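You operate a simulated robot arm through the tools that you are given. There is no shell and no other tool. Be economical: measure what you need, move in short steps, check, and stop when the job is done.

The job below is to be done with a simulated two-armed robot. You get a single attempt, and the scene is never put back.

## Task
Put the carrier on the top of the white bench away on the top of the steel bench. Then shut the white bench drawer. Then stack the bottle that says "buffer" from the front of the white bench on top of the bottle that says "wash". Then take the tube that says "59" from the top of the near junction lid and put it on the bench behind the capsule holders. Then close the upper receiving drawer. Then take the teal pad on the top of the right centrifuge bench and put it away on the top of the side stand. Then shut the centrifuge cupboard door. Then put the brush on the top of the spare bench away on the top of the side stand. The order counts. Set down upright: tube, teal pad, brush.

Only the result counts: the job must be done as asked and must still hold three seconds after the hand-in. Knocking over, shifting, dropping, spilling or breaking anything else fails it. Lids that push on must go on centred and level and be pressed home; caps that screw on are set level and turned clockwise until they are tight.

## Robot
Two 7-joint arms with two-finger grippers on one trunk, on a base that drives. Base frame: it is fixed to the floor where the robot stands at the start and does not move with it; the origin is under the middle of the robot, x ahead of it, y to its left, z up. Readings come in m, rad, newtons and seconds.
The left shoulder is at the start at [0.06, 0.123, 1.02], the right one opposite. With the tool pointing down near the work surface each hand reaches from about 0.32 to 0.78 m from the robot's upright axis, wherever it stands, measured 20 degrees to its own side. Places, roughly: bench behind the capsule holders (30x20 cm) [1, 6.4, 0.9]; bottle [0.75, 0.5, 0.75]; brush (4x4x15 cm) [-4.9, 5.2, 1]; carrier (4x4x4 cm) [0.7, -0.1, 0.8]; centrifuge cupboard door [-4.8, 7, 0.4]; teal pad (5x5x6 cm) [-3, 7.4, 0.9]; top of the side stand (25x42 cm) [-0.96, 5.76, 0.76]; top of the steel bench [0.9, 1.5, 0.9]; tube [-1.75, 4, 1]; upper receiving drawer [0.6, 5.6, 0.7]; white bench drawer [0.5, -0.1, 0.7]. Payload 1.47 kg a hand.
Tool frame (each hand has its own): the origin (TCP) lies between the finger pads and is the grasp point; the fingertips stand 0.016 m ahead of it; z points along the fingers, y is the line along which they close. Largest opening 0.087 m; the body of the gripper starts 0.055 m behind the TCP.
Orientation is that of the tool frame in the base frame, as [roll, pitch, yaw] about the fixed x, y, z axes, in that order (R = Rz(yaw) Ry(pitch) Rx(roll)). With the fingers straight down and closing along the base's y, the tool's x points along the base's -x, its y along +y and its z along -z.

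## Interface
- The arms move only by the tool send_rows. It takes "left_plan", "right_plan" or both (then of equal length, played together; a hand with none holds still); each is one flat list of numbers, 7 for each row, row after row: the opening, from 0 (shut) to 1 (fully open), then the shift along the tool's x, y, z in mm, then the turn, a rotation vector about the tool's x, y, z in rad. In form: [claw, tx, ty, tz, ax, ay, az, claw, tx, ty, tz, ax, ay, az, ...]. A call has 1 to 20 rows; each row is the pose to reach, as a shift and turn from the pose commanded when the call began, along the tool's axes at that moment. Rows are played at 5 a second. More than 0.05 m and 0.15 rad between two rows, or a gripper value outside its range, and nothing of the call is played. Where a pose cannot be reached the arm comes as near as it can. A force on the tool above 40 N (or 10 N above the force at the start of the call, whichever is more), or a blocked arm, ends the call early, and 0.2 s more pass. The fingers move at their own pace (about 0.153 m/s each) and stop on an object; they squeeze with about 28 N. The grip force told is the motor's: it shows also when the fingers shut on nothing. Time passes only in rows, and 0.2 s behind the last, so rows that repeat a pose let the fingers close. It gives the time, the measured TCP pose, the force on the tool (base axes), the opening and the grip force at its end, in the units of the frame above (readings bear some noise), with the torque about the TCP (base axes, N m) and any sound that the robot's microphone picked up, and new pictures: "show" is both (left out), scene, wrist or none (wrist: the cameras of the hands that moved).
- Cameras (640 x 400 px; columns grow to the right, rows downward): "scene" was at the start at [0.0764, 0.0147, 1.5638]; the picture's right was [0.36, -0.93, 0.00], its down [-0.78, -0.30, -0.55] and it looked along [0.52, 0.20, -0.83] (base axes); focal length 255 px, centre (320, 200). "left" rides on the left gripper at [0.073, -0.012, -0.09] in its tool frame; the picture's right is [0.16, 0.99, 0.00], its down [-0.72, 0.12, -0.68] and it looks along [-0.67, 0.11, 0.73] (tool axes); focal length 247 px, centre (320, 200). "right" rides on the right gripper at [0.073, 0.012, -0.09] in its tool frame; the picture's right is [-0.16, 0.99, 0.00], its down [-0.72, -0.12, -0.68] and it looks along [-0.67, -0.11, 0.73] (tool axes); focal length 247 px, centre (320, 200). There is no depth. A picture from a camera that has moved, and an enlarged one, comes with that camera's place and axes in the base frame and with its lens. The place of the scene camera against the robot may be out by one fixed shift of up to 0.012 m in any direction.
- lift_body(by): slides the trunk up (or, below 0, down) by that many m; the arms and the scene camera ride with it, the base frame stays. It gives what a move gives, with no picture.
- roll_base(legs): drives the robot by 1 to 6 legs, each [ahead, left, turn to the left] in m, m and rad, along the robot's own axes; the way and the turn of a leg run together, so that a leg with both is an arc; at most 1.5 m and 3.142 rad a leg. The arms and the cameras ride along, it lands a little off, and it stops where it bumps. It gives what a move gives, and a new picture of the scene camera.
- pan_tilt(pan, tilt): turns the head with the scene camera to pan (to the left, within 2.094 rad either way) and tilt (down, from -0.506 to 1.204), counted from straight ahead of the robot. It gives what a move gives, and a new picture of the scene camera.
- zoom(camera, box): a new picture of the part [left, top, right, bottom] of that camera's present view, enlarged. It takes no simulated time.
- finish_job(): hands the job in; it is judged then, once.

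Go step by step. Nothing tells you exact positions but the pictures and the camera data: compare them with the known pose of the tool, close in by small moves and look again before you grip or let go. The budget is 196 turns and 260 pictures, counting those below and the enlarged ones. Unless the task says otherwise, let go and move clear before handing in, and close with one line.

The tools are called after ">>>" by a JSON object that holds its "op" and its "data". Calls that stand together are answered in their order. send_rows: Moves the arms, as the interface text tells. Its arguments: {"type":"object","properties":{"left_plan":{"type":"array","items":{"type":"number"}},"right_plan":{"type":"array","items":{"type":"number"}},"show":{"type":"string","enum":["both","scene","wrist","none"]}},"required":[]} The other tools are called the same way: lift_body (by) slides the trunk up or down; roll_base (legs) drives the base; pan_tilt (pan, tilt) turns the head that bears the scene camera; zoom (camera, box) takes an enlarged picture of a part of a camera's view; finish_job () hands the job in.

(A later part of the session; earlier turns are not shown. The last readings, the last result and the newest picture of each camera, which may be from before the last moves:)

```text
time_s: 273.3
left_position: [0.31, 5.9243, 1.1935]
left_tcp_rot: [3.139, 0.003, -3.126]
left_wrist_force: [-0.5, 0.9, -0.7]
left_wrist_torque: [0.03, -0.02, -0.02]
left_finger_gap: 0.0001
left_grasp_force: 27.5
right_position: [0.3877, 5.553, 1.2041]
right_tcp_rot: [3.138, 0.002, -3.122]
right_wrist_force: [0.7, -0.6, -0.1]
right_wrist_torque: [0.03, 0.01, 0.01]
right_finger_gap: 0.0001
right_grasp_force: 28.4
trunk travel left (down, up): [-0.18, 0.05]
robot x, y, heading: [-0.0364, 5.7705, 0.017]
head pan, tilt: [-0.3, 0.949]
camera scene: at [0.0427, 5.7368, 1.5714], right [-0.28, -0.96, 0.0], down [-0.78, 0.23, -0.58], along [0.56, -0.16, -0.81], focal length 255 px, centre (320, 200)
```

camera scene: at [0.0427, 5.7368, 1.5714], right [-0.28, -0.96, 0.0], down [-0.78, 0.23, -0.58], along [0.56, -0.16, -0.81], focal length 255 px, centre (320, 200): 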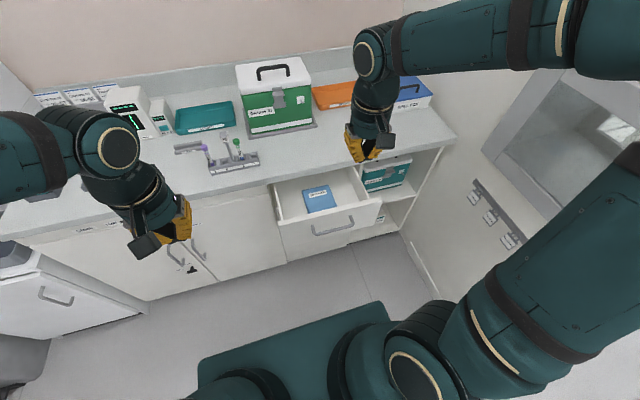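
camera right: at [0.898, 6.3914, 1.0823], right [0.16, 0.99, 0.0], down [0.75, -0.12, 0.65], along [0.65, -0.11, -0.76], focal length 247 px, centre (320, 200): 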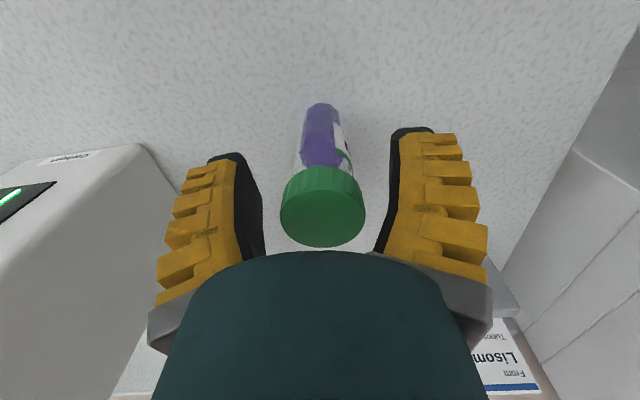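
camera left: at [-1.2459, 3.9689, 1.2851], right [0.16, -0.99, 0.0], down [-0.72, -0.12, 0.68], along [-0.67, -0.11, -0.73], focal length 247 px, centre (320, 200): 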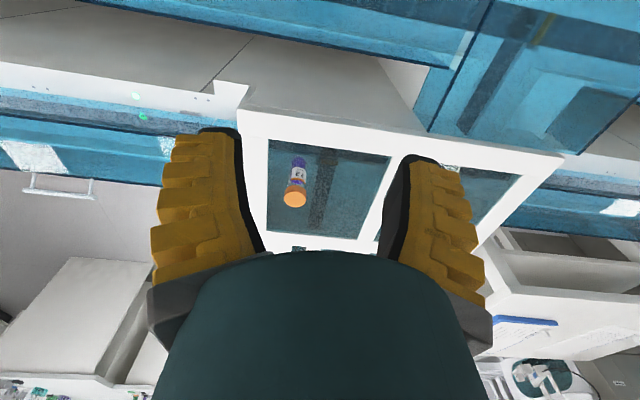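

The drawer handle is near (0.475, 5.565, 0.75). I'll lower the trunk and bring the closed right hand down in front of it, tilted slightly forward.

>>> {"op": "lift_body", "data": {"by": -0.12}}

>>> {"op": "send_rows", "data": {"right_plan": [0, 5, 10, 40, 0, -0.06, 0, 0, 10, 10, 85, 0, -0.12, 0, 0, 15, 10, 130, 0, -0.18, 0, 0, 20, 10, 175, 0, -0.25, 0, 0, 20, 10, 220, 0, -0.25, 0, 0, 20, 10, 265, 0, -0.25, 0, 0, 20, 10, 310, 0, -0.25, 0, 0, 20, 10, 346, 0, -0.25, 0, 0, 20, 10, 346, 0, -0.25, 0], "show": "both"}}

```text
time_s: 274.8
left_position: [0.3102, 5.924, 1.0753]
left_tcp_rot: [3.14, 0.004, -3.126]
left_wrist_force: [1.3, -0.3, 0.2]
left_wrist_torque: [-0.02, 0.02, -0.01]
left_finger_gap: 0.0001
left_grasp_force: 27.8
right_position: [0.3884, 5.5535, 1.0841]
right_tcp_rot: [3.139, 0.002, -3.125]
right_wrist_force: [0.3, 0.1, 0.2]
right_wrist_torque: [-0.03, 0.0, 0.05]
right_finger_gap: 0.0002
right_grasp_force: 27.9
trunk travel left (down, up): [-0.06, 0.17]
robot x, y, heading: [-0.0356, 5.7678, 0.017]
head pan, tilt: [-0.3, 0.949]
```

```text
time_s: 276.8
left_position: [0.309, 5.926, 1.0744]
left_tcp_rot: [3.141, 0.001, -3.125]
left_wrist_force: [-0.2, -0.2, -0.5]
left_wrist_torque: [0.0, 0.02, -0.02]
left_finger_gap: 0.0
left_grasp_force: 28.6
right_position: [0.3695, 5.5653, 0.7373]
right_tcp_rot: [3.139, 0.252, -3.125]
right_wrist_force: [-0.8, 1.7, 0.1]
right_wrist_torque: [-0.03, 0.04, -0.02]
right_finger_gap: 0.0001
right_grasp_force: 28.0
trunk travel left (down, up): [-0.06, 0.17]
robot x, y, heading: [-0.0402, 5.7697, 0.017]
head pan, tilt: [-0.3, 0.949]
camera scene: at [0.0423, 5.737, 1.4515], right [-0.28, -0.96, 0.0], down [-0.78, 0.23, -0.58], along [0.56, -0.16, -0.81], focal length 255 px, centre (320, 200)
camera right: at [0.2775, 5.5752, 0.8061], right [0.14, 0.99, 0.04], down [0.53, -0.11, 0.84], along [0.83, -0.09, -0.54], focal length 247 px, centre (320, 200)
```

scene: 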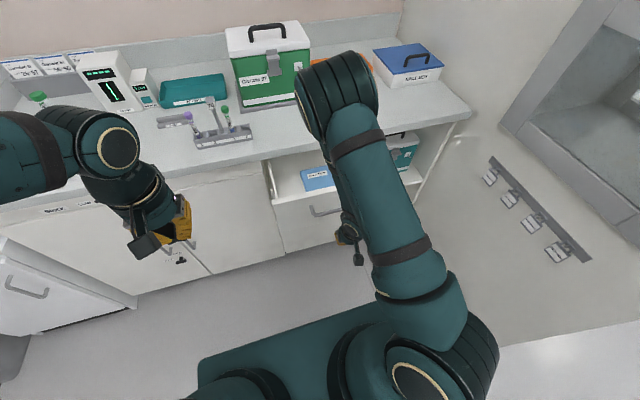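
right: 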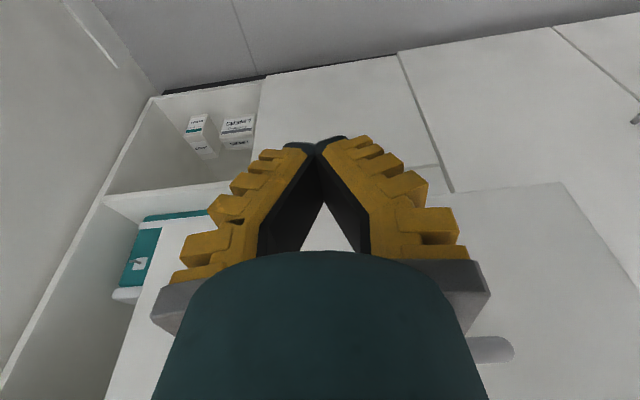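

The handle is a bit higher (z ~0.80); pushing the drawer face just below it is fine. I'll push forward until it stops.

>>> {"op": "send_rows", "data": {"right_plan": [0, -29, 0, 7, 0, 0, 0, 0, -58, 0, 15, 0, 0, 0, 0, -73, 0, 19, 0, 0, 0, 0, -87, 0, 22, 0, 0, 0, 0, -102, 0, 26, 0, 0, 0, 0, -116, 0, 30, 0, 0, 0, 0, -131, 0, 33, 0, 0, 0, 0, -145, 0, 37, 0, 0, 0, 0, -160, 0, 41, 0, 0, 0, 0, -174, 0, 44, 0, 0, 0, 0, -184, 0, 47, 0, 0, 0, 0, -194, 0, 49, 0, 0, 0], "show": "scene"}}

```text
time_s: 279.4
left_position: [0.31, 5.9257, 1.0734]
left_tcp_rot: [3.139, 0.003, -3.126]
left_wrist_force: [-0.2, 1.1, 1.1]
left_wrist_torque: [-0.01, 0.01, 0.0]
left_finger_gap: 0.0001
left_grasp_force: 28.4
right_position: [0.5662, 5.5686, 0.7355]
right_tcp_rot: [3.138, 0.244, -3.123]
right_wrist_force: [0.3, 0.6, -0.1]
right_wrist_torque: [-0.03, 0.03, -0.03]
right_finger_gap: 0.0
right_grasp_force: 28.0
trunk travel left (down, up): [-0.06, 0.17]
robot x, y, heading: [-0.0398, 5.7645, 0.011]
head pan, tilt: [-0.3, 0.949]
camera scene: at [0.0436, 5.7369, 1.451], right [-0.28, -0.96, 0.0], down [-0.78, 0.23, -0.58], along [0.56, -0.16, -0.81], focal length 255 px, centre (320, 200)
```

scene: 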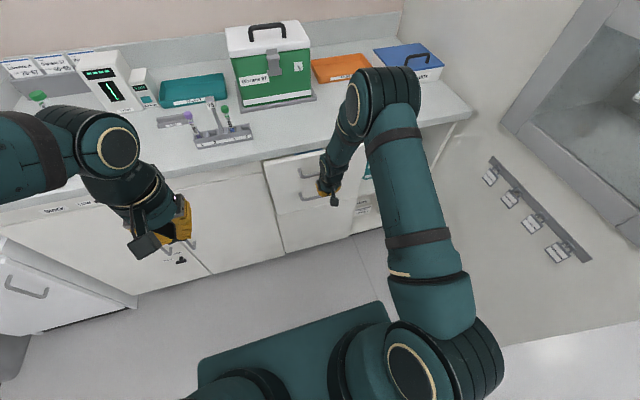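

Almost shut. I'll keep pushing gently to the stop.

>>> {"op": "send_rows", "data": {"right_plan": [0, -8, 0, 2, 0, 0, 0, 0, -16, 0, 4, 0, 0, 0, 0, -24, 0, 6, 0, 0, 0, 0, -32, 0, 8, 0, 0, 0, 0, -40, 0, 10, 0, 0, 0, 0, -48, 0, 12, 0, 0, 0], "show": "scene"}}

```text
time_s: 280.7
left_position: [0.3054, 5.925, 1.0756]
left_tcp_rot: [3.138, 0.008, -3.127]
left_wrist_force: [-1.0, -0.4, -0.1]
left_wrist_torque: [-0.03, -0.01, -0.01]
left_finger_gap: 0.0
left_grasp_force: 28.0
right_position: [0.6076, 5.5685, 0.7436]
right_tcp_rot: [3.141, 0.255, -3.126]
right_wrist_force: [-24.4, 1.8, 27.6]
right_wrist_torque: [-0.45, -2.06, -0.33]
right_finger_gap: 0.0
right_grasp_force: 27.9
trunk travel left (down, up): [-0.06, 0.17]
robot x, y, heading: [-0.0387, 5.7672, 0.011]
head pan, tilt: [-0.3, 0.949]
stopped in row 6 (right hand): the force on the tool passed its limit at 65 N (the readings are from after the stop); the commanded pose is now the measured one
camera scene: at [0.0362, 5.7377, 1.452], right [-0.28, -0.96, 0.0], down [-0.78, 0.23, -0.59], along [0.56, -0.16, -0.81], focal length 255 px, centre (320, 200)
```

scene: 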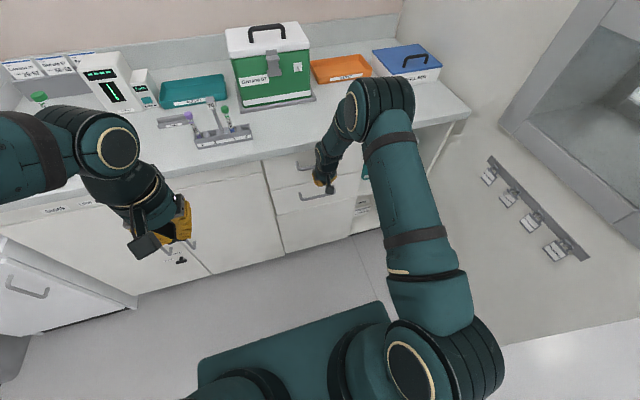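

It stopped firmly. I'll back off, raise and inspect.

>>> {"op": "send_rows", "data": {"right_plan": [0, 43, 0, -11, 0, 0, 0, 0, 87, 0, -22, 0, 0, 0, 0, 131, 0, -33, 0, 0, 0, 0, 174, 0, -45, 0, 0, 0, 0, 194, 0, -60, 0, 0, 0, 0, 194, 0, -105, 0, 0, 0, 0, 194, 0, -150, 0, 0, 0, 0, 194, 0, -195, 0, 0, 0, 0, 194, 0, -240, 0, 0.08, 0, 0, 194, 0, -285, 0, 0.16, 0, 0, 194, 0, -330, 0, 0.25, 0], "show": "none"}}

>>> {"op": "lift_body", "data": {"by": 0.12}}

>>> {"op": "zoom", "data": {"camera": "scene", "box": [200, 100, 480, 290]}}

```text
time_s: 283.1
left_position: [0.3102, 5.9232, 1.0758]
left_tcp_rot: [3.14, 0.004, -3.126]
left_wrist_force: [-0.4, -0.4, -0.4]
left_wrist_torque: [0.03, 0.04, -0.01]
left_finger_gap: 0.0
left_grasp_force: 28.0
right_position: [0.3388, 5.561, 1.0118]
right_tcp_rot: [3.138, 0.0, -3.124]
right_wrist_force: [0.6, -0.1, 0.6]
right_wrist_torque: [0.02, -0.02, -0.05]
right_finger_gap: 0.0
right_grasp_force: 27.6
trunk travel left (down, up): [-0.06, 0.17]
robot x, y, heading: [-0.0387, 5.7681, 0.018]
head pan, tilt: [-0.3, 0.949]
```

```text
time_s: 284.6
left_position: [0.3097, 5.9255, 1.1946]
left_tcp_rot: [3.139, 0.001, -3.126]
left_wrist_force: [-0.7, 0.1, 0.3]
left_wrist_torque: [0.0, -0.02, -0.01]
left_finger_gap: 0.0
left_grasp_force: 27.8
right_position: [0.3398, 5.5628, 1.1337]
right_tcp_rot: [3.137, 0.0, -3.125]
right_wrist_force: [0.1, -0.3, -0.1]
right_wrist_torque: [-0.02, 0.01, -0.02]
right_finger_gap: 0.0
right_grasp_force: 28.2
trunk travel left (down, up): [-0.18, 0.05]
robot x, y, heading: [-0.0389, 5.7713, 0.016]
head pan, tilt: [-0.3, 0.949]
```

```text
2.11 times, centred on (340, 195) of scene
camera zoom: at [0.0421, 5.7367, 1.5713], right [-0.28, -0.96, 0.0], down [-0.78, 0.23, -0.58], along [0.56, -0.16, -0.81], focal length 536 px, centre (278, 210)
```

zoom: 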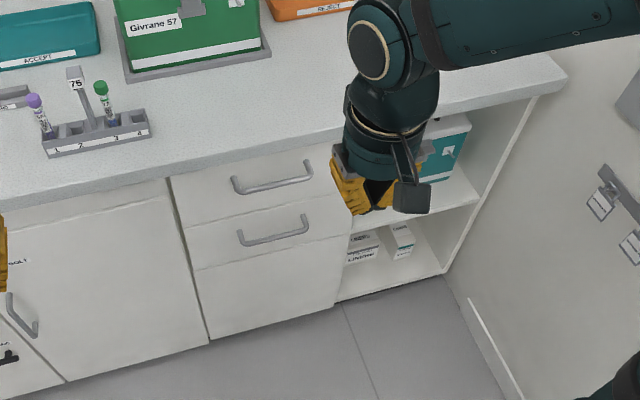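

Both drawers are flush, so it's shut. Next: the teal pad at about (-3, 7.4). I'll drive north, face the back benches and strafe west.

>>> {"op": "roll_base", "data": {"legs": [[0, 0.72, 0], [0, 0, 1.555], [0, 1.3, 0]]}}

>>> {"op": "pan_tilt", "data": {"pan": 0.8, "tilt": 0.6}}

```text
time_s: 306.5
left_position: [-1.5083, 6.8828, 1.1948]
left_tcp_rot: [3.14, 0.002, -1.6]
left_wrist_force: [0.4, -0.7, 0.1]
left_wrist_torque: [0.02, 0.0, 0.03]
left_finger_gap: 0.0003
left_grasp_force: 27.2
right_position: [-1.1443, 6.8947, 1.1323]
right_tcp_rot: [3.138, 0.001, -1.6]
right_wrist_force: [0.1, 0.1, 0.3]
right_wrist_torque: [0.02, 0.03, 0.03]
right_finger_gap: 0.0
right_grasp_force: 27.6
trunk travel left (down, up): [-0.18, 0.05]
robot x, y, heading: [-1.3654, 6.5294, 1.544]
head pan, tilt: [-0.3, 0.949]
camera scene: at [-1.3435, 6.5954, 1.5714], right [0.95, -0.32, 0.0], down [-0.26, -0.77, -0.58], along [0.19, 0.55, -0.81], focal length 255 px, centre (320, 200)
```

scene: 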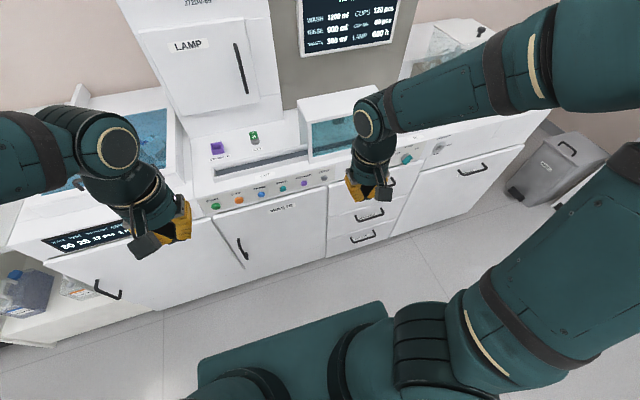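

```text
time_s: 307.8
left_position: [-1.5097, 6.8823, 1.1952]
left_tcp_rot: [3.14, 0.001, -1.604]
left_wrist_force: [0.0, 0.3, 0.8]
left_wrist_torque: [-0.01, 0.02, -0.01]
left_finger_gap: 0.0
left_grasp_force: 28.5
right_position: [-1.1444, 6.8954, 1.1325]
right_tcp_rot: [3.138, -0.001, -1.602]
right_wrist_force: [0.5, 0.7, -0.2]
right_wrist_torque: [0.03, -0.01, 0.02]
right_finger_gap: 0.0001
right_grasp_force: 27.9
trunk travel left (down, up): [-0.18, 0.05]
robot x, y, heading: [-1.3668, 6.5261, 1.542]
head pan, tilt: [0.799, 0.6]
camera scene: at [-1.4285, 6.5902, 1.5998], right [0.72, 0.7, 0.0], down [0.39, -0.41, -0.82], along [-0.57, 0.59, -0.57], focal length 255 px, centre (320, 200)
```

scene: 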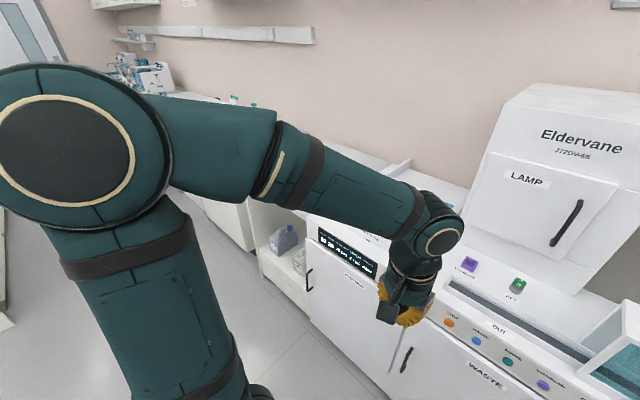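

>>> {"op": "roll_base", "data": {"legs": [[-0.05, 1.45, 0.03]]}}

>>> {"op": "pan_tilt", "data": {"pan": 0.2, "tilt": 0.7}}

```text
time_s: 320.5
left_position: [-2.9539, 6.8331, 1.1947]
left_tcp_rot: [3.141, 0.002, -1.553]
left_wrist_force: [1.3, 0.8, 0.5]
left_wrist_torque: [0.02, 0.01, -0.01]
left_finger_gap: 0.0001
left_grasp_force: 27.6
right_position: [-2.5917, 6.8655, 1.1317]
right_tcp_rot: [3.137, -0.001, -1.554]
right_wrist_force: [0.5, 1.1, -0.5]
right_wrist_torque: [-0.02, 0.02, -0.01]
right_finger_gap: 0.0001
right_grasp_force: 27.7
trunk travel left (down, up): [-0.18, 0.05]
robot x, y, heading: [-2.796, 6.4877, 1.59]
head pan, tilt: [0.799, 0.6]
camera scene: at [-2.8602, 6.5457, 1.5998], right [0.68, 0.73, 0.0], down [0.41, -0.39, -0.83], along [-0.6, 0.56, -0.56], focal length 255 px, centre (320, 200)
```

scene: 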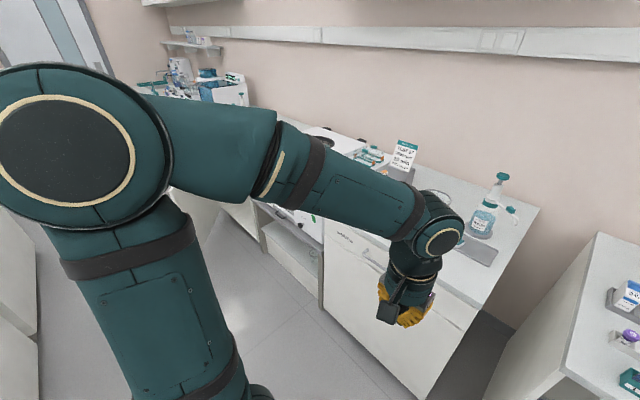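

```text
time_s: 321.5
left_position: [-2.9532, 6.8324, 1.1944]
left_tcp_rot: [3.139, 0.001, -1.554]
left_wrist_force: [0.5, 0.7, 1.2]
left_wrist_torque: [0.02, 0.01, 0.0]
left_finger_gap: 0.0
left_grasp_force: 27.8
right_position: [-2.5913, 6.8645, 1.1327]
right_tcp_rot: [3.138, 0.0, -1.553]
right_wrist_force: [0.2, 0.4, 0.3]
right_wrist_torque: [0.02, 0.0, 0.01]
right_finger_gap: 0.0
right_grasp_force: 27.4
trunk travel left (down, up): [-0.18, 0.05]
robot x, y, heading: [-2.7974, 6.4841, 1.591]
head pan, tilt: [0.201, 0.7]
camera scene: at [-2.8142, 6.5681, 1.5912], right [0.98, 0.22, 0.0], down [0.14, -0.63, -0.77], along [-0.17, 0.75, -0.64], focal length 255 px, centre (320, 200)
```

scene: 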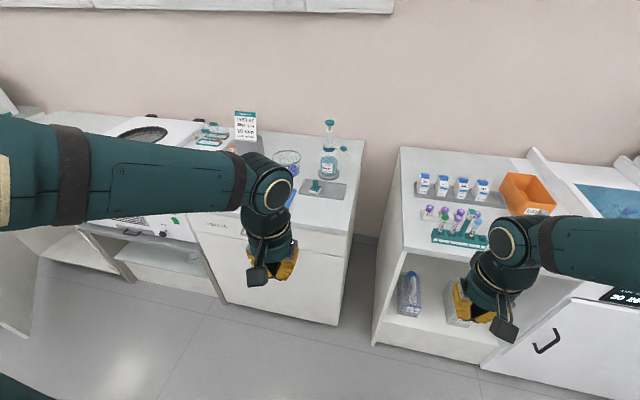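

>>> {"op": "zoom", "data": {"camera": "scene", "box": [210, 100, 370, 210]}}

>>> {"op": "zoom", "data": {"camera": "left", "box": [0, 0, 640, 400]}}

```text
3.64 times, centred on (290, 155) of scene
camera zoom: at [-2.8142, 6.5681, 1.5912], right [0.98, 0.22, 0.0], down [0.14, -0.63, -0.77], along [-0.17, 0.75, -0.64], focal length 926 px, centre (429, 364)
```

zoom: 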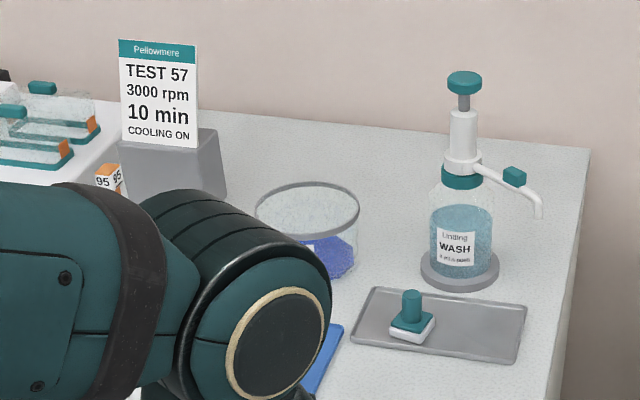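

```text
1.00 times, centred on (320, 200) of left (not enlarged: the box is as wide or as high as the picture)
camera zoom: at [-2.9406, 6.7597, 1.2837], right [-0.98, -0.17, 0.0], down [-0.13, 0.72, 0.68], along [-0.12, 0.67, -0.73], focal length 247 px, centre (320, 200)
```

zoom: 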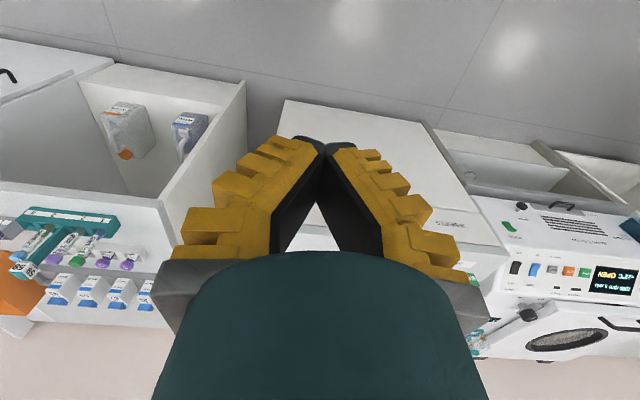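

The teal pad is the little stamp-like block with a teal knob on the grey tray, near (-3.03, 7.44). I'll drive up to the bench.

>>> {"op": "roll_base", "data": {"legs": [[0.36, 0.03, -0.02]]}}

>>> {"op": "zoom", "data": {"camera": "left", "box": [0, 0, 640, 400]}}

```text
time_s: 323.8
left_position: [-2.9792, 7.1943, 1.1941]
left_tcp_rot: [3.138, 0.002, -1.576]
left_wrist_force: [0.3, 0.5, -0.4]
left_wrist_torque: [0.0, -0.04, 0.01]
left_finger_gap: 0.0
left_grasp_force: 28.2
right_position: [-2.6169, 7.2167, 1.1317]
right_tcp_rot: [3.137, 0.0, -1.574]
right_wrist_force: [0.4, 0.7, 0.6]
right_wrist_torque: [-0.03, 0.04, -0.01]
right_finger_gap: 0.0001
right_grasp_force: 27.9
trunk travel left (down, up): [-0.18, 0.05]
robot x, y, heading: [-2.8248, 6.8438, 1.566]
head pan, tilt: [0.201, 0.7]
camera scene: at [-2.8448, 6.9258, 1.5911], right [0.98, 0.19, 0.0], down [0.13, -0.63, -0.76], along [-0.15, 0.75, -0.64], focal length 255 px, centre (320, 200)
```

scene: 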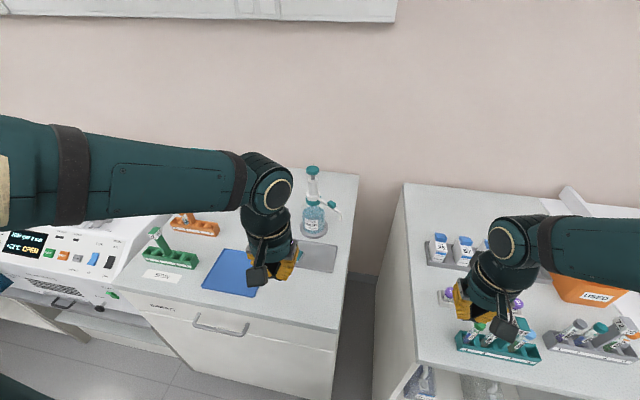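

```text
1.00 times, centred on (320, 200) of left (not enlarged: the box is as wide or as high as the picture)
camera zoom: at [-2.9671, 7.1198, 1.2836], right [-0.99, -0.15, 0.0], down [-0.11, 0.72, 0.68], along [-0.11, 0.67, -0.73], focal length 247 px, centre (320, 200)
```

zoom: 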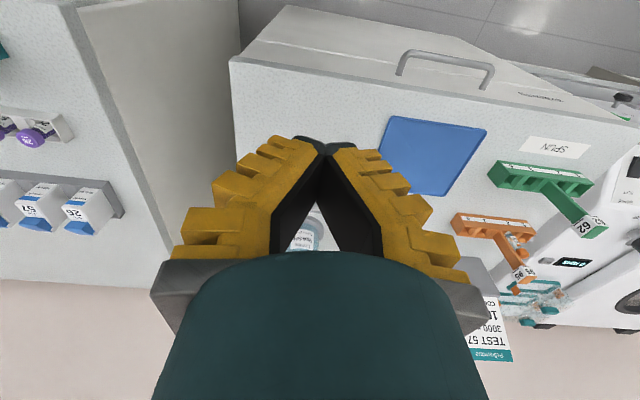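

>>> {"op": "send_rows", "data": {"left_plan": [0.5, 0, 0, 0, 0, 0, 0, 1, -20, 0, 0, 0, 0, 0, 1, -50, 0, 0, 0, 0, 0], "show": "wrist"}}

```text
time_s: 324.6
left_position: [-2.9782, 7.2444, 1.1942]
left_tcp_rot: [3.141, 0.001, -1.575]
left_wrist_force: [0.4, 0.0, 0.7]
left_wrist_torque: [0.0, 0.0, 0.0]
left_finger_gap: 0.0869
left_grasp_force: 0.1
right_position: [-2.6143, 7.2179, 1.1322]
right_tcp_rot: [3.137, 0.001, -1.575]
right_wrist_force: [0.0, 0.5, -0.1]
right_wrist_torque: [-0.03, 0.02, 0.02]
right_finger_gap: 0.0
right_grasp_force: 27.7
trunk travel left (down, up): [-0.18, 0.05]
robot x, y, heading: [-2.8306, 6.8431, 1.565]
head pan, tilt: [0.201, 0.7]
camera left: at [-2.9664, 7.1708, 1.2837], right [-0.99, -0.15, 0.0], down [-0.11, 0.72, 0.68], along [-0.11, 0.67, -0.73], focal length 247 px, centre (320, 200)
```

left: 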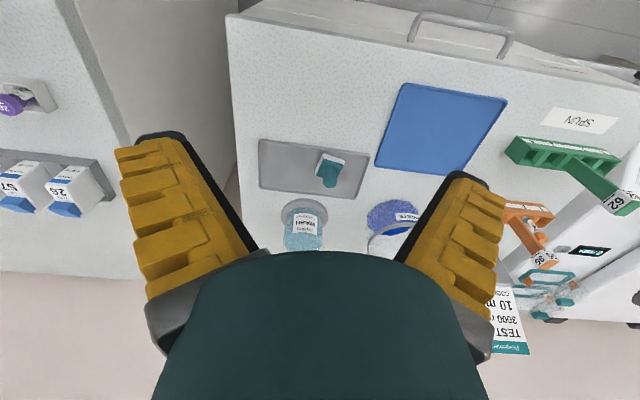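

The pad is at about (-3.025, 7.423). I'll move above it.

>>> {"op": "send_rows", "data": {"left_plan": [1, -40, 10, 10, 0, 0, 0, 1, -80, 20, 25, 0, 0, 0, 1, -120, 32, 50, 0, 0, 0, 1, -155, 42, 80, 0, 0, 0, 1, -179, 47, 115, 0, 0, 0, 0.7, -179, 47, 150, 0, 0, 0, 0.7, -179, 47, 150, 0, 0, 0], "show": "wrist"}}

```text
time_s: 326.2
left_position: [-3.0254, 7.4217, 1.0462]
left_tcp_rot: [3.14, 0.003, -1.576]
left_wrist_force: [-0.5, 0.4, 0.3]
left_wrist_torque: [0.0, -0.02, 0.01]
left_finger_gap: 0.0655
left_grasp_force: 3.5
right_position: [-2.6166, 7.2162, 1.1311]
right_tcp_rot: [3.138, 0.0, -1.573]
right_wrist_force: [0.3, -0.1, 0.4]
right_wrist_torque: [0.04, -0.02, 0.0]
right_finger_gap: 0.0
right_grasp_force: 28.0
trunk travel left (down, up): [-0.18, 0.05]
robot x, y, heading: [-2.8302, 6.8449, 1.565]
head pan, tilt: [0.201, 0.7]
camera left: at [-3.0129, 7.3475, 1.134], right [-0.99, -0.15, 0.0], down [-0.11, 0.72, 0.68], along [-0.11, 0.67, -0.73], focal length 247 px, centre (320, 200)
```

left: 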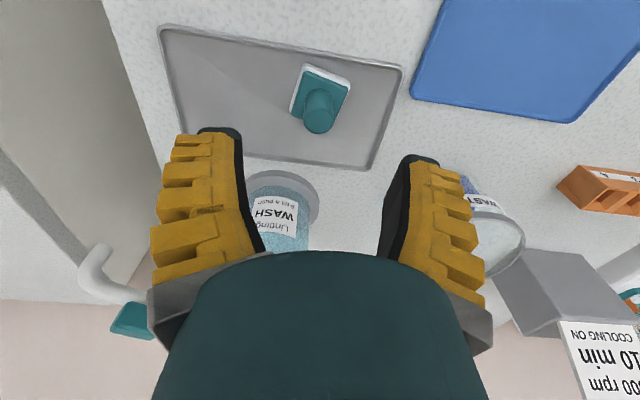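

Knob top triangulates to (-3.028, 7.442, 0.933). I'll adjust, descend and grip the knob.

>>> {"op": "send_rows", "data": {"left_plan": [0.6, -10, 1, 20, 0, 0, 0, 0.6, -18, 2, 55, 0, 0, 0, 0.6, -18, 2, 90, 0, 0, 0, 0.6, -18, 2, 108, 0, 0, 0, 0.6, -18, 2, 116, 0, 0, 0, 0.4, -18, 2, 116, 0, 0, 0, 0, -18, 2, 116, 0, 0, 0, 0, -18, 2, 116, 0, 0, 0], "show": "wrist"}}

```text
time_s: 328.0
left_position: [-3.0254, 7.4411, 0.9313]
left_tcp_rot: [3.14, 0.007, -1.576]
left_wrist_force: [-1.1, 6.5, 22.0]
left_wrist_torque: [0.12, -0.27, 0.03]
left_finger_gap: 0.0315
left_grasp_force: 27.6
right_position: [-2.6158, 7.2148, 1.1327]
right_tcp_rot: [3.138, -0.002, -1.573]
right_wrist_force: [-0.6, 0.6, -0.6]
right_wrist_torque: [0.0, 0.0, -0.01]
right_finger_gap: 0.0
right_grasp_force: 27.5
trunk travel left (down, up): [-0.18, 0.05]
robot x, y, heading: [-2.8285, 6.8464, 1.566]
head pan, tilt: [0.201, 0.7]
camera left: at [-3.0139, 7.3674, 1.0201], right [-0.99, -0.15, 0.0], down [-0.11, 0.72, 0.69], along [-0.11, 0.68, -0.73], focal length 247 px, centre (320, 200)
```

left: 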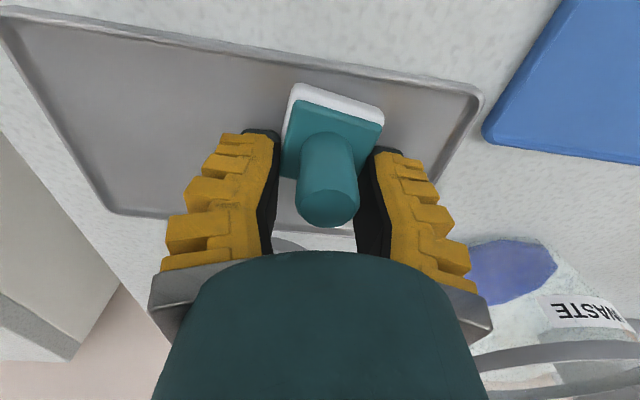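

Fingers seem on the knob but pressing the base. I'll reopen slightly, raise 4 mm, regrip, then lift to test.

>>> {"op": "send_rows", "data": {"left_plan": [0.5, 0, 0, 0, 0, 0, 0, 0.5, 0, 0, -4, 0, 0, 0, 0, 0, 0, -4, 0, 0, 0, 0, 0, 0, -4, 0, 0, 0, 0, 0, 0, -4, 0, 0, 0, 0, 0, 0, -20, 0, 0, 0, 0, 0, 0, -50, 0, 0, 0], "show": "wrist"}}

```text
time_s: 329.6
left_position: [-3.027, 7.4373, 0.9793]
left_tcp_rot: [3.14, 0.002, -1.575]
left_wrist_force: [0.0, -0.3, 0.0]
left_wrist_torque: [0.03, 0.0, 0.0]
left_finger_gap: 0.0003
left_grasp_force: 27.4
right_position: [-2.6157, 7.2161, 1.1319]
right_tcp_rot: [3.139, 0.0, -1.574]
right_wrist_force: [0.1, -0.6, -0.2]
right_wrist_torque: [0.01, 0.0, -0.01]
right_finger_gap: 0.0002
right_grasp_force: 28.2
trunk travel left (down, up): [-0.18, 0.05]
robot x, y, heading: [-2.8306, 6.8435, 1.565]
head pan, tilt: [0.201, 0.7]
camera left: at [-3.0151, 7.3646, 1.0678], right [-0.99, -0.15, 0.0], down [-0.11, 0.72, 0.68], along [-0.11, 0.67, -0.73], focal length 247 px, centre (320, 200)
```

left: 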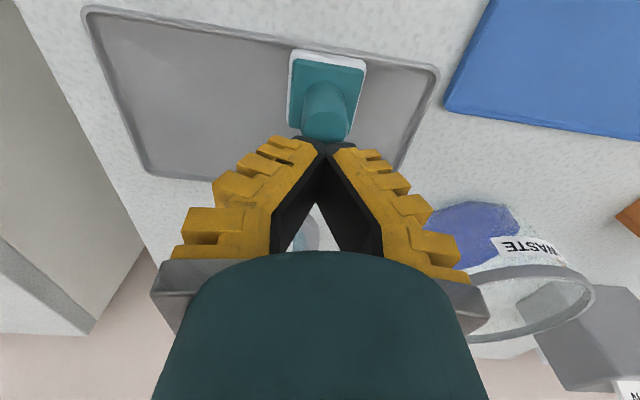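

The knob is about 2 cm nearer than I aimed: (-3.029, 7.418), top z about 0.95. I'll correct and regrip.

>>> {"op": "send_rows", "data": {"left_plan": [0.6, 0, 0, -5, 0, 0, 0, 0.6, 19, 2, -5, 0, 0, 0, 0.6, 19, 2, 15, 0, 0, 0, 0.6, 19, 2, 35, 0, 0, 0, 0.6, 19, 2, 44, 0, 0, 0, 0.4, 19, 2, 44, 0, 0, 0, 0, 19, 2, 44, 0, 0, 0, 0, 19, 2, 44, 0, 0, 0], "show": "wrist"}}

```text
time_s: 331.4
left_position: [-3.0284, 7.4211, 0.9374]
left_tcp_rot: [3.14, 0.006, -1.578]
left_wrist_force: [-1.7, -0.1, 17.6]
left_wrist_torque: [-0.14, 0.1, 0.03]
left_finger_gap: 0.0237
left_grasp_force: 28.2
right_position: [-2.6154, 7.2144, 1.1327]
right_tcp_rot: [3.139, 0.0, -1.573]
right_wrist_force: [-0.3, 0.0, -1.1]
right_wrist_torque: [0.01, -0.01, -0.01]
right_finger_gap: 0.0
right_grasp_force: 27.8
trunk travel left (down, up): [-0.18, 0.05]
robot x, y, heading: [-2.8275, 6.8429, 1.563]
head pan, tilt: [0.201, 0.7]
camera left: at [-3.0172, 7.3469, 1.0256], right [-0.99, -0.15, 0.0], down [-0.11, 0.72, 0.68], along [-0.11, 0.68, -0.73], focal length 247 px, centre (320, 200)
```

left: 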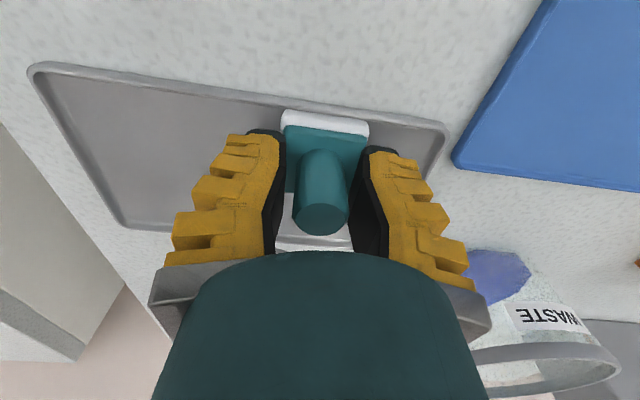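

>>> {"op": "send_rows", "data": {"left_plan": [0, 0, 0, -8, 0, 0, 0, 0, 0, 0, -25, 0, 0, 0, 0, 0, 0, -60, 0, 0, 0, 0, 0, 0, -60, 0, 0, 0], "show": "wrist"}}

```text
time_s: 332.4
left_position: [-3.0271, 7.4241, 0.9952]
left_tcp_rot: [3.141, 0.002, -1.577]
left_wrist_force: [0.3, 0.0, -1.5]
left_wrist_torque: [0.03, 0.01, -0.03]
left_finger_gap: 0.0071
left_grasp_force: 28.0
right_position: [-2.6153, 7.2159, 1.1325]
right_tcp_rot: [3.139, 0.001, -1.576]
right_wrist_force: [0.2, 0.0, 0.8]
right_wrist_torque: [0.01, 0.01, -0.04]
right_finger_gap: 0.0
right_grasp_force: 27.4
trunk travel left (down, up): [-0.18, 0.05]
robot x, y, heading: [-2.8276, 6.8451, 1.564]
head pan, tilt: [0.201, 0.7]
camera left: at [-3.0168, 7.3496, 1.0836], right [-0.99, -0.15, 0.0], down [-0.11, 0.72, 0.68], along [-0.1, 0.67, -0.73], focal length 247 px, centre (320, 200)
```

left: 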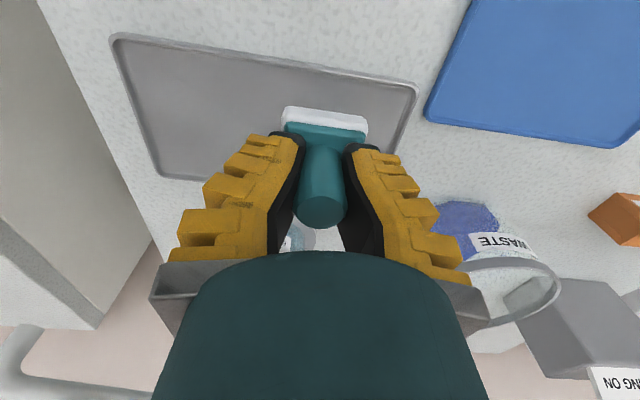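

It's barely held, off-centre. I'll set it back down on the tray and regrip further toward the robot.

>>> {"op": "send_rows", "data": {"left_plan": [0, 0, 0, 25, 0, 0, 0, 0, 0, 0, 45, 0, 0, 0, 0, 0, 0, 52, 0, 0, 0, 0, 0, 0, 56, 0, 0, 0], "show": "wrist"}}

```text
time_s: 333.4
left_position: [-3.0295, 7.4245, 0.9413]
left_tcp_rot: [3.14, 0.004, -1.576]
left_wrist_force: [0.4, 0.0, 7.6]
left_wrist_torque: [-0.09, -0.03, -0.04]
left_finger_gap: 0.0072
left_grasp_force: 27.7
right_position: [-2.6153, 7.2158, 1.1321]
right_tcp_rot: [3.138, 0.001, -1.576]
right_wrist_force: [-0.6, 0.5, -0.3]
right_wrist_torque: [-0.02, -0.01, 0.0]
right_finger_gap: 0.0001
right_grasp_force: 28.2
trunk travel left (down, up): [-0.18, 0.05]
robot x, y, heading: [-2.8278, 6.8454, 1.566]
head pan, tilt: [0.201, 0.7]
camera left: at [-3.0171, 7.3493, 1.0297], right [-0.99, -0.15, 0.0], down [-0.11, 0.72, 0.68], along [-0.11, 0.68, -0.73], focal length 247 px, centre (320, 200)
```

left: 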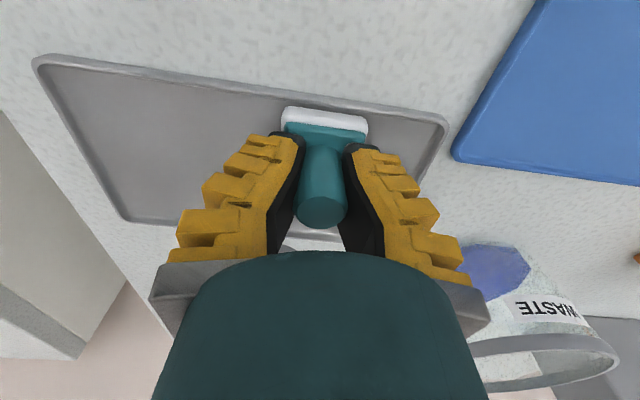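

The reading is unchanged on set-down, so it's actually gripping a narrow stem steadily. I'll lift again and check it stays put.

>>> {"op": "send_rows", "data": {"left_plan": [0, 0, 0, -10, 0, 0, 0, 0, 0, 0, -45, 0, 0, 0, 0, 0, 0, -90, 0, 0, 0, 0, 0, 0, -135, 0, 0, 0, 0, 40, 0, -180, 0, 0, 0, 0, 85, 0, -200, 0, 0, 0, 0, 130, 0, -210, 0, 0, 0, 0, 175, 0, -220, 0, 0, 0, 0, 215, 0, -220, 0, 0, 0], "show": "wrist"}}

>>> {"op": "zoom", "data": {"camera": "scene", "box": [190, 120, 390, 320]}}

```text
refused: row 5 steps farther than a row can; nothing moved
```

```text
2.00 times, centred on (290, 220) of scene
camera zoom: at [-2.8445, 6.9241, 1.5914], right [0.98, 0.19, 0.0], down [0.13, -0.63, -0.77], along [-0.15, 0.75, -0.64], focal length 510 px, centre (380, 160)
```

zoom: 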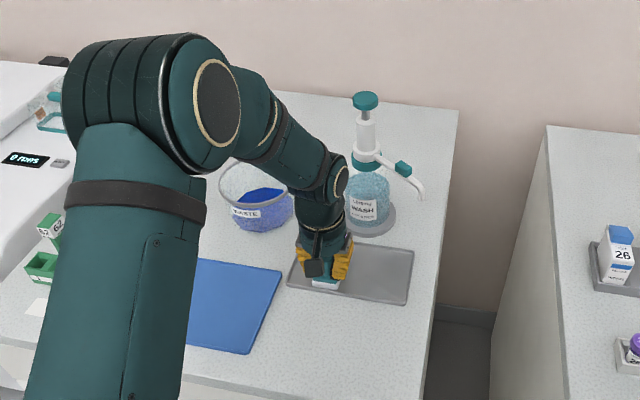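

>>> {"op": "send_rows", "data": {"left_plan": [0, 0, 0, -10, 0, 0, 0, 0, 0, 0, -45, 0, 0, 0, 0, 0, 0, -90, 0, 0, 0, 0, 0, 0, -135, 0, 0, 0, 0, 25, 0, -170, 0, 0, 0, 0, 65, 0, -190, 0, 0, 0, 0, 110, 0, -200, 0, 0, 0, 0, 155, 0, -210, 0, 0, 0, 0, 200, 0, -215, 0, 0, 0], "show": "wrist"}}

>>> {"op": "zoom", "data": {"camera": "scene", "box": [190, 120, 390, 320]}}

```text
time_s: 335.4
left_position: [-3.0326, 7.2188, 1.1543]
left_tcp_rot: [3.139, 0.001, -1.576]
left_wrist_force: [0.3, -0.1, -0.4]
left_wrist_torque: [0.04, -0.04, 0.03]
left_finger_gap: 0.0076
left_grasp_force: 27.8
right_position: [-2.6158, 7.2145, 1.1336]
right_tcp_rot: [3.139, 0.002, -1.575]
right_wrist_force: [-0.7, 0.6, 0.6]
right_wrist_torque: [0.01, -0.01, 0.02]
right_finger_gap: 0.0001
right_grasp_force: 27.9
trunk travel left (down, up): [-0.18, 0.05]
robot x, y, heading: [-2.8288, 6.8424, 1.568]
head pan, tilt: [0.201, 0.7]
camera left: at [-3.0207, 7.1454, 1.2433], right [-0.99, -0.15, 0.0], down [-0.11, 0.72, 0.68], along [-0.11, 0.67, -0.73], focal length 247 px, centre (320, 200)
```

left: 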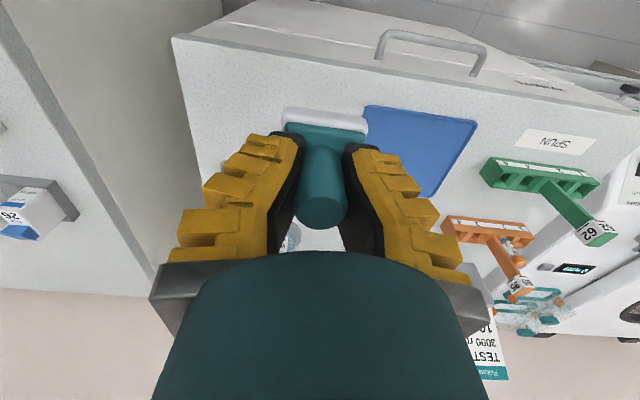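

```text
2.00 times, centred on (290, 220) of scene
camera zoom: at [-2.8451, 6.9232, 1.5913], right [0.98, 0.19, 0.0], down [0.13, -0.63, -0.77], along [-0.15, 0.75, -0.64], focal length 510 px, centre (380, 160)
```

zoom: 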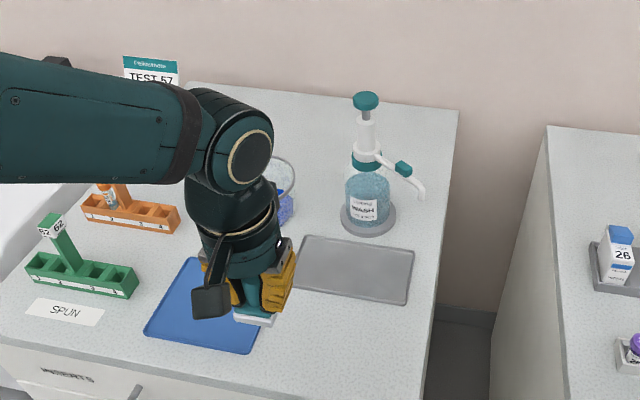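

The pad is held and the tray is empty. Now to the side stand: I'll back off, strafe east and turn round to face it from the north.

>>> {"op": "roll_base", "data": {"legs": [[-0.36, 0, 0], [0, -1.4, 0], [0, -0.35, 0], [0, 0, 1.6], [0, 0, 1.54]]}}

>>> {"op": "pan_tilt", "data": {"pan": 0.0, "tilt": 0.85}}

```text
time_s: 360.6
left_position: [-0.881, 6.1322, 1.1541]
left_tcp_rot: [3.14, 0.003, 1.599]
left_wrist_force: [0.5, 1.1, -1.4]
left_wrist_torque: [0.0, 0.01, 0.03]
left_finger_gap: 0.0089
left_grasp_force: 28.6
right_position: [-1.2975, 6.123, 1.1322]
right_tcp_rot: [3.138, 0.001, 1.603]
right_wrist_force: [-0.7, -0.3, -0.8]
right_wrist_torque: [0.0, -0.01, -0.03]
right_finger_gap: 0.0
right_grasp_force: 28.5
trunk travel left (down, up): [-0.18, 0.05]
robot x, y, heading: [-1.0953, 6.5021, -1.545]
head pan, tilt: [0.201, 0.7]
camera scene: at [-1.0764, 6.4003, 1.5912], right [-0.97, -0.23, 0.0], down [-0.15, 0.63, -0.76], along [0.18, -0.74, -0.64], focal length 255 px, centre (320, 200)
```

scene: 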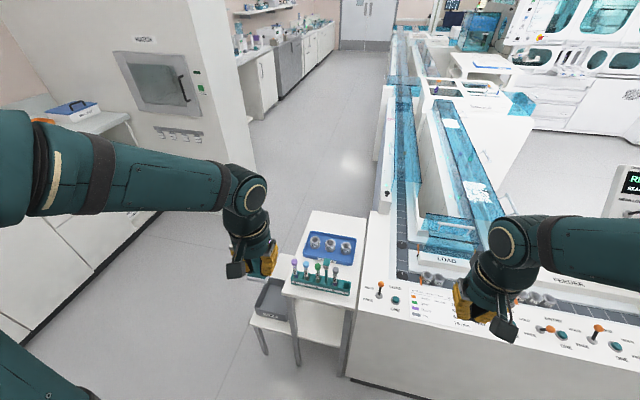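

```text
time_s: 361.3
left_position: [-0.8818, 6.1323, 1.1542]
left_tcp_rot: [3.14, 0.0, 1.603]
left_wrist_force: [-0.5, 0.3, 0.3]
left_wrist_torque: [-0.02, -0.02, -0.02]
left_finger_gap: 0.0088
left_grasp_force: 27.7
right_position: [-1.296, 6.123, 1.1326]
right_tcp_rot: [3.137, 0.001, 1.602]
right_wrist_force: [0.1, -0.2, -0.3]
right_wrist_torque: [-0.02, 0.0, -0.02]
right_finger_gap: 0.0
right_grasp_force: 28.0
trunk travel left (down, up): [-0.18, 0.05]
robot x, y, heading: [-1.0942, 6.5027, -1.543]
head pan, tilt: [0.0, 0.85]
camera scene: at [-1.0936, 6.4048, 1.579], right [-1.0, -0.03, 0.0], down [-0.02, 0.75, -0.66], along [0.02, -0.66, -0.75], focal length 255 px, centre (320, 200)
```

scene: 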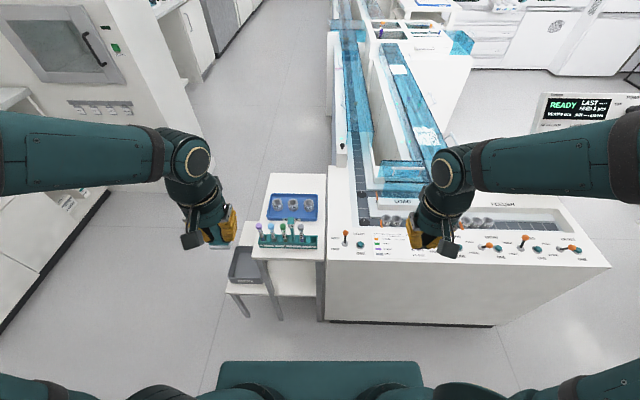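

On the stand, the blue tray and rack take the near part; the far strip (y 5.52–5.64) is free for the pad and later the brush. I'll move closer.

>>> {"op": "roll_base", "data": {"legs": [[0.22, 0, -0.028]]}}

>>> {"op": "zoom", "data": {"camera": "left", "box": [0, 0, 640, 400]}}

```text
time_s: 363.0
left_position: [-0.8891, 5.9069, 1.1535]
left_tcp_rot: [3.141, 0.001, 1.568]
left_wrist_force: [-0.1, -0.6, -1.4]
left_wrist_torque: [0.01, -0.01, 0.01]
left_finger_gap: 0.009
left_grasp_force: 27.5
right_position: [-1.3046, 5.9107, 1.1326]
right_tcp_rot: [3.14, -0.001, 1.57]
right_wrist_force: [-1.2, -0.4, -0.6]
right_wrist_torque: [0.02, 0.0, 0.0]
right_finger_gap: 0.0001
right_grasp_force: 27.6
trunk travel left (down, up): [-0.18, 0.05]
robot x, y, heading: [-1.0962, 6.2842, -1.574]
head pan, tilt: [0.0, 0.85]
camera scene: at [-1.0932, 6.1858, 1.5789], right [-1.0, 0.0, 0.0], down [0.0, 0.75, -0.66], along [0.0, -0.66, -0.75], focal length 255 px, centre (320, 200)
```

scene: 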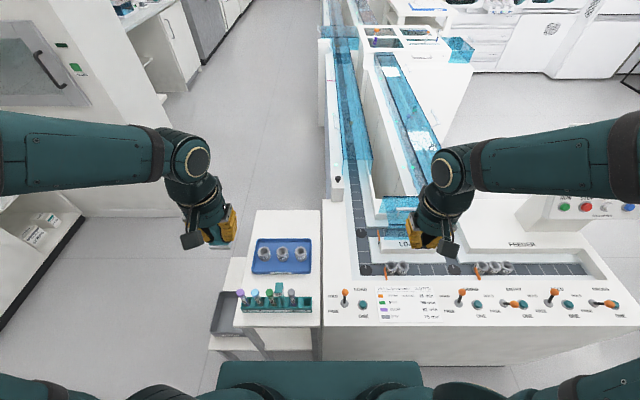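

```text
1.00 times, centred on (320, 200) of left (not enlarged: the box is as wide or as high as the picture)
camera zoom: at [-0.9007, 5.9792, 1.2427], right [0.99, 0.16, 0.0], down [0.11, -0.72, 0.68], along [0.11, -0.67, -0.73], focal length 247 px, centre (320, 200)
```

zoom: 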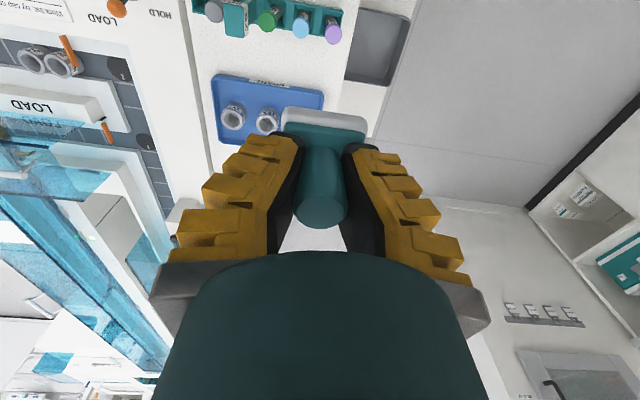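

Pad still firmly held. I'll carry it over the free strip at (-0.895, 5.59) and lower partway.

>>> {"op": "send_rows", "data": {"left_plan": [0, -40, -1, 0, 0, 0, 0, 0, -85, -2, 0, 0, 0, 0, 0, -130, -3, 0, 0, 0, 0, 0, -175, -4, 0, 0, 0, 0, 0, -220, -5, 0, 0, 0, 0, 0, -265, -6, 10, 0, 0, 0, 0, -300, -6, 40, 0, 0, 0, 0, -317, -6, 80, 0, 0, 0, 0, -317, -6, 125, 0, 0, 0, 0, -317, -6, 170, 0, 0, 0, 0, -317, -6, 215, 0, 0, 0, 0, -317, -6, 255, 0, 0, 0, 0, -317, -6, 285, 0, 0, 0], "show": "both"}}

```text
time_s: 365.8
left_position: [-0.8957, 5.5887, 0.8688]
left_tcp_rot: [3.14, 0.003, 1.571]
left_wrist_force: [-0.2, 0.5, -0.4]
left_wrist_torque: [0.01, -0.02, 0.01]
left_finger_gap: 0.0087
left_grasp_force: 27.9
right_position: [-1.3058, 5.9107, 1.1331]
right_tcp_rot: [3.139, -0.001, 1.571]
right_wrist_force: [-0.2, -0.4, 0.3]
right_wrist_torque: [0.02, 0.02, 0.01]
right_finger_gap: 0.0002
right_grasp_force: 27.8
trunk travel left (down, up): [-0.18, 0.05]
robot x, y, heading: [-1.0947, 6.2846, -1.572]
head pan, tilt: [0.0, 0.85]
camera scene: at [-1.093, 6.1864, 1.5789], right [-1.0, 0.0, 0.0], down [0.0, 0.75, -0.66], along [0.0, -0.66, -0.75], focal length 255 px, centre (320, 200)
camera left: at [-0.9076, 5.6612, 0.9587], right [0.99, 0.16, 0.0], down [0.11, -0.72, 0.68], along [0.11, -0.67, -0.73], focal length 247 px, centre (320, 200)
```

scene: 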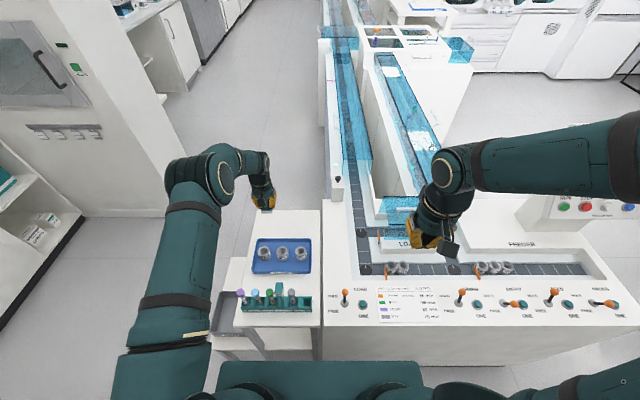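
left: 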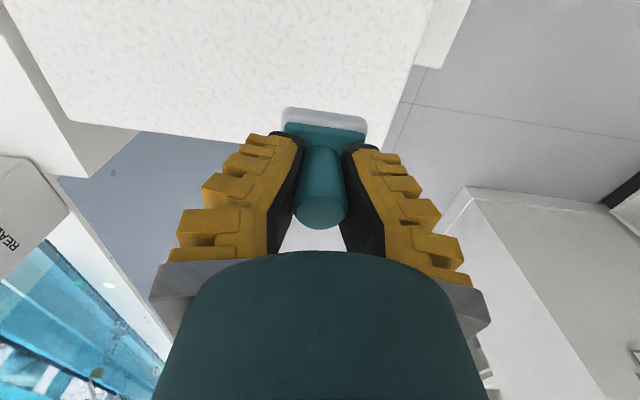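

The edges look fine; I'll shift 8 mm back from the far edge and lower in small steps.

>>> {"op": "send_rows", "data": {"left_plan": [0, 8, 0, 20, 0, 0, 0, 0, 8, 0, 40, 0, 0, 0, 0, 8, 0, 47, 0, 0, 0, 0, 8, 0, 51, 0, 0, 0, 0, 8, 0, 55, 0, 0, 0], "show": "none"}}

```text
time_s: 367.0
left_position: [-0.8942, 5.5986, 0.8143]
left_tcp_rot: [3.139, 0.002, 1.57]
left_wrist_force: [0.5, -0.4, -0.1]
left_wrist_torque: [0.02, -0.02, 0.01]
left_finger_gap: 0.0089
left_grasp_force: 28.1
right_position: [-1.3056, 5.91, 1.1314]
right_tcp_rot: [3.139, 0.0, 1.57]
right_wrist_force: [0.0, 0.8, 1.0]
right_wrist_torque: [0.0, 0.0, 0.01]
right_finger_gap: 0.0
right_grasp_force: 28.0
trunk travel left (down, up): [-0.18, 0.05]
robot x, y, heading: [-1.0907, 6.2871, -1.572]
head pan, tilt: [0.0, 0.85]
```

>>> {"op": "send_rows", "data": {"left_plan": [0, 0, 0, 3, 0, 0, 0, 0, 0, 0, 6, 0, 0, 0, 0, 0, 0, 8, 0, 0, 0], "show": "none"}}

```text
time_s: 367.8
left_position: [-0.8945, 5.5977, 0.8066]
left_tcp_rot: [3.14, 0.002, 1.568]
left_wrist_force: [1.0, 0.4, 0.0]
left_wrist_torque: [-0.03, 0.01, 0.0]
left_finger_gap: 0.0089
left_grasp_force: 28.0
right_position: [-1.3074, 5.9107, 1.1318]
right_tcp_rot: [3.138, 0.0, 1.571]
right_wrist_force: [-0.3, 0.0, 0.6]
right_wrist_torque: [-0.05, -0.01, -0.01]
right_finger_gap: 0.0
right_grasp_force: 27.2
trunk travel left (down, up): [-0.18, 0.05]
robot x, y, heading: [-1.0938, 6.2896, -1.572]
head pan, tilt: [0.0, 0.85]
```

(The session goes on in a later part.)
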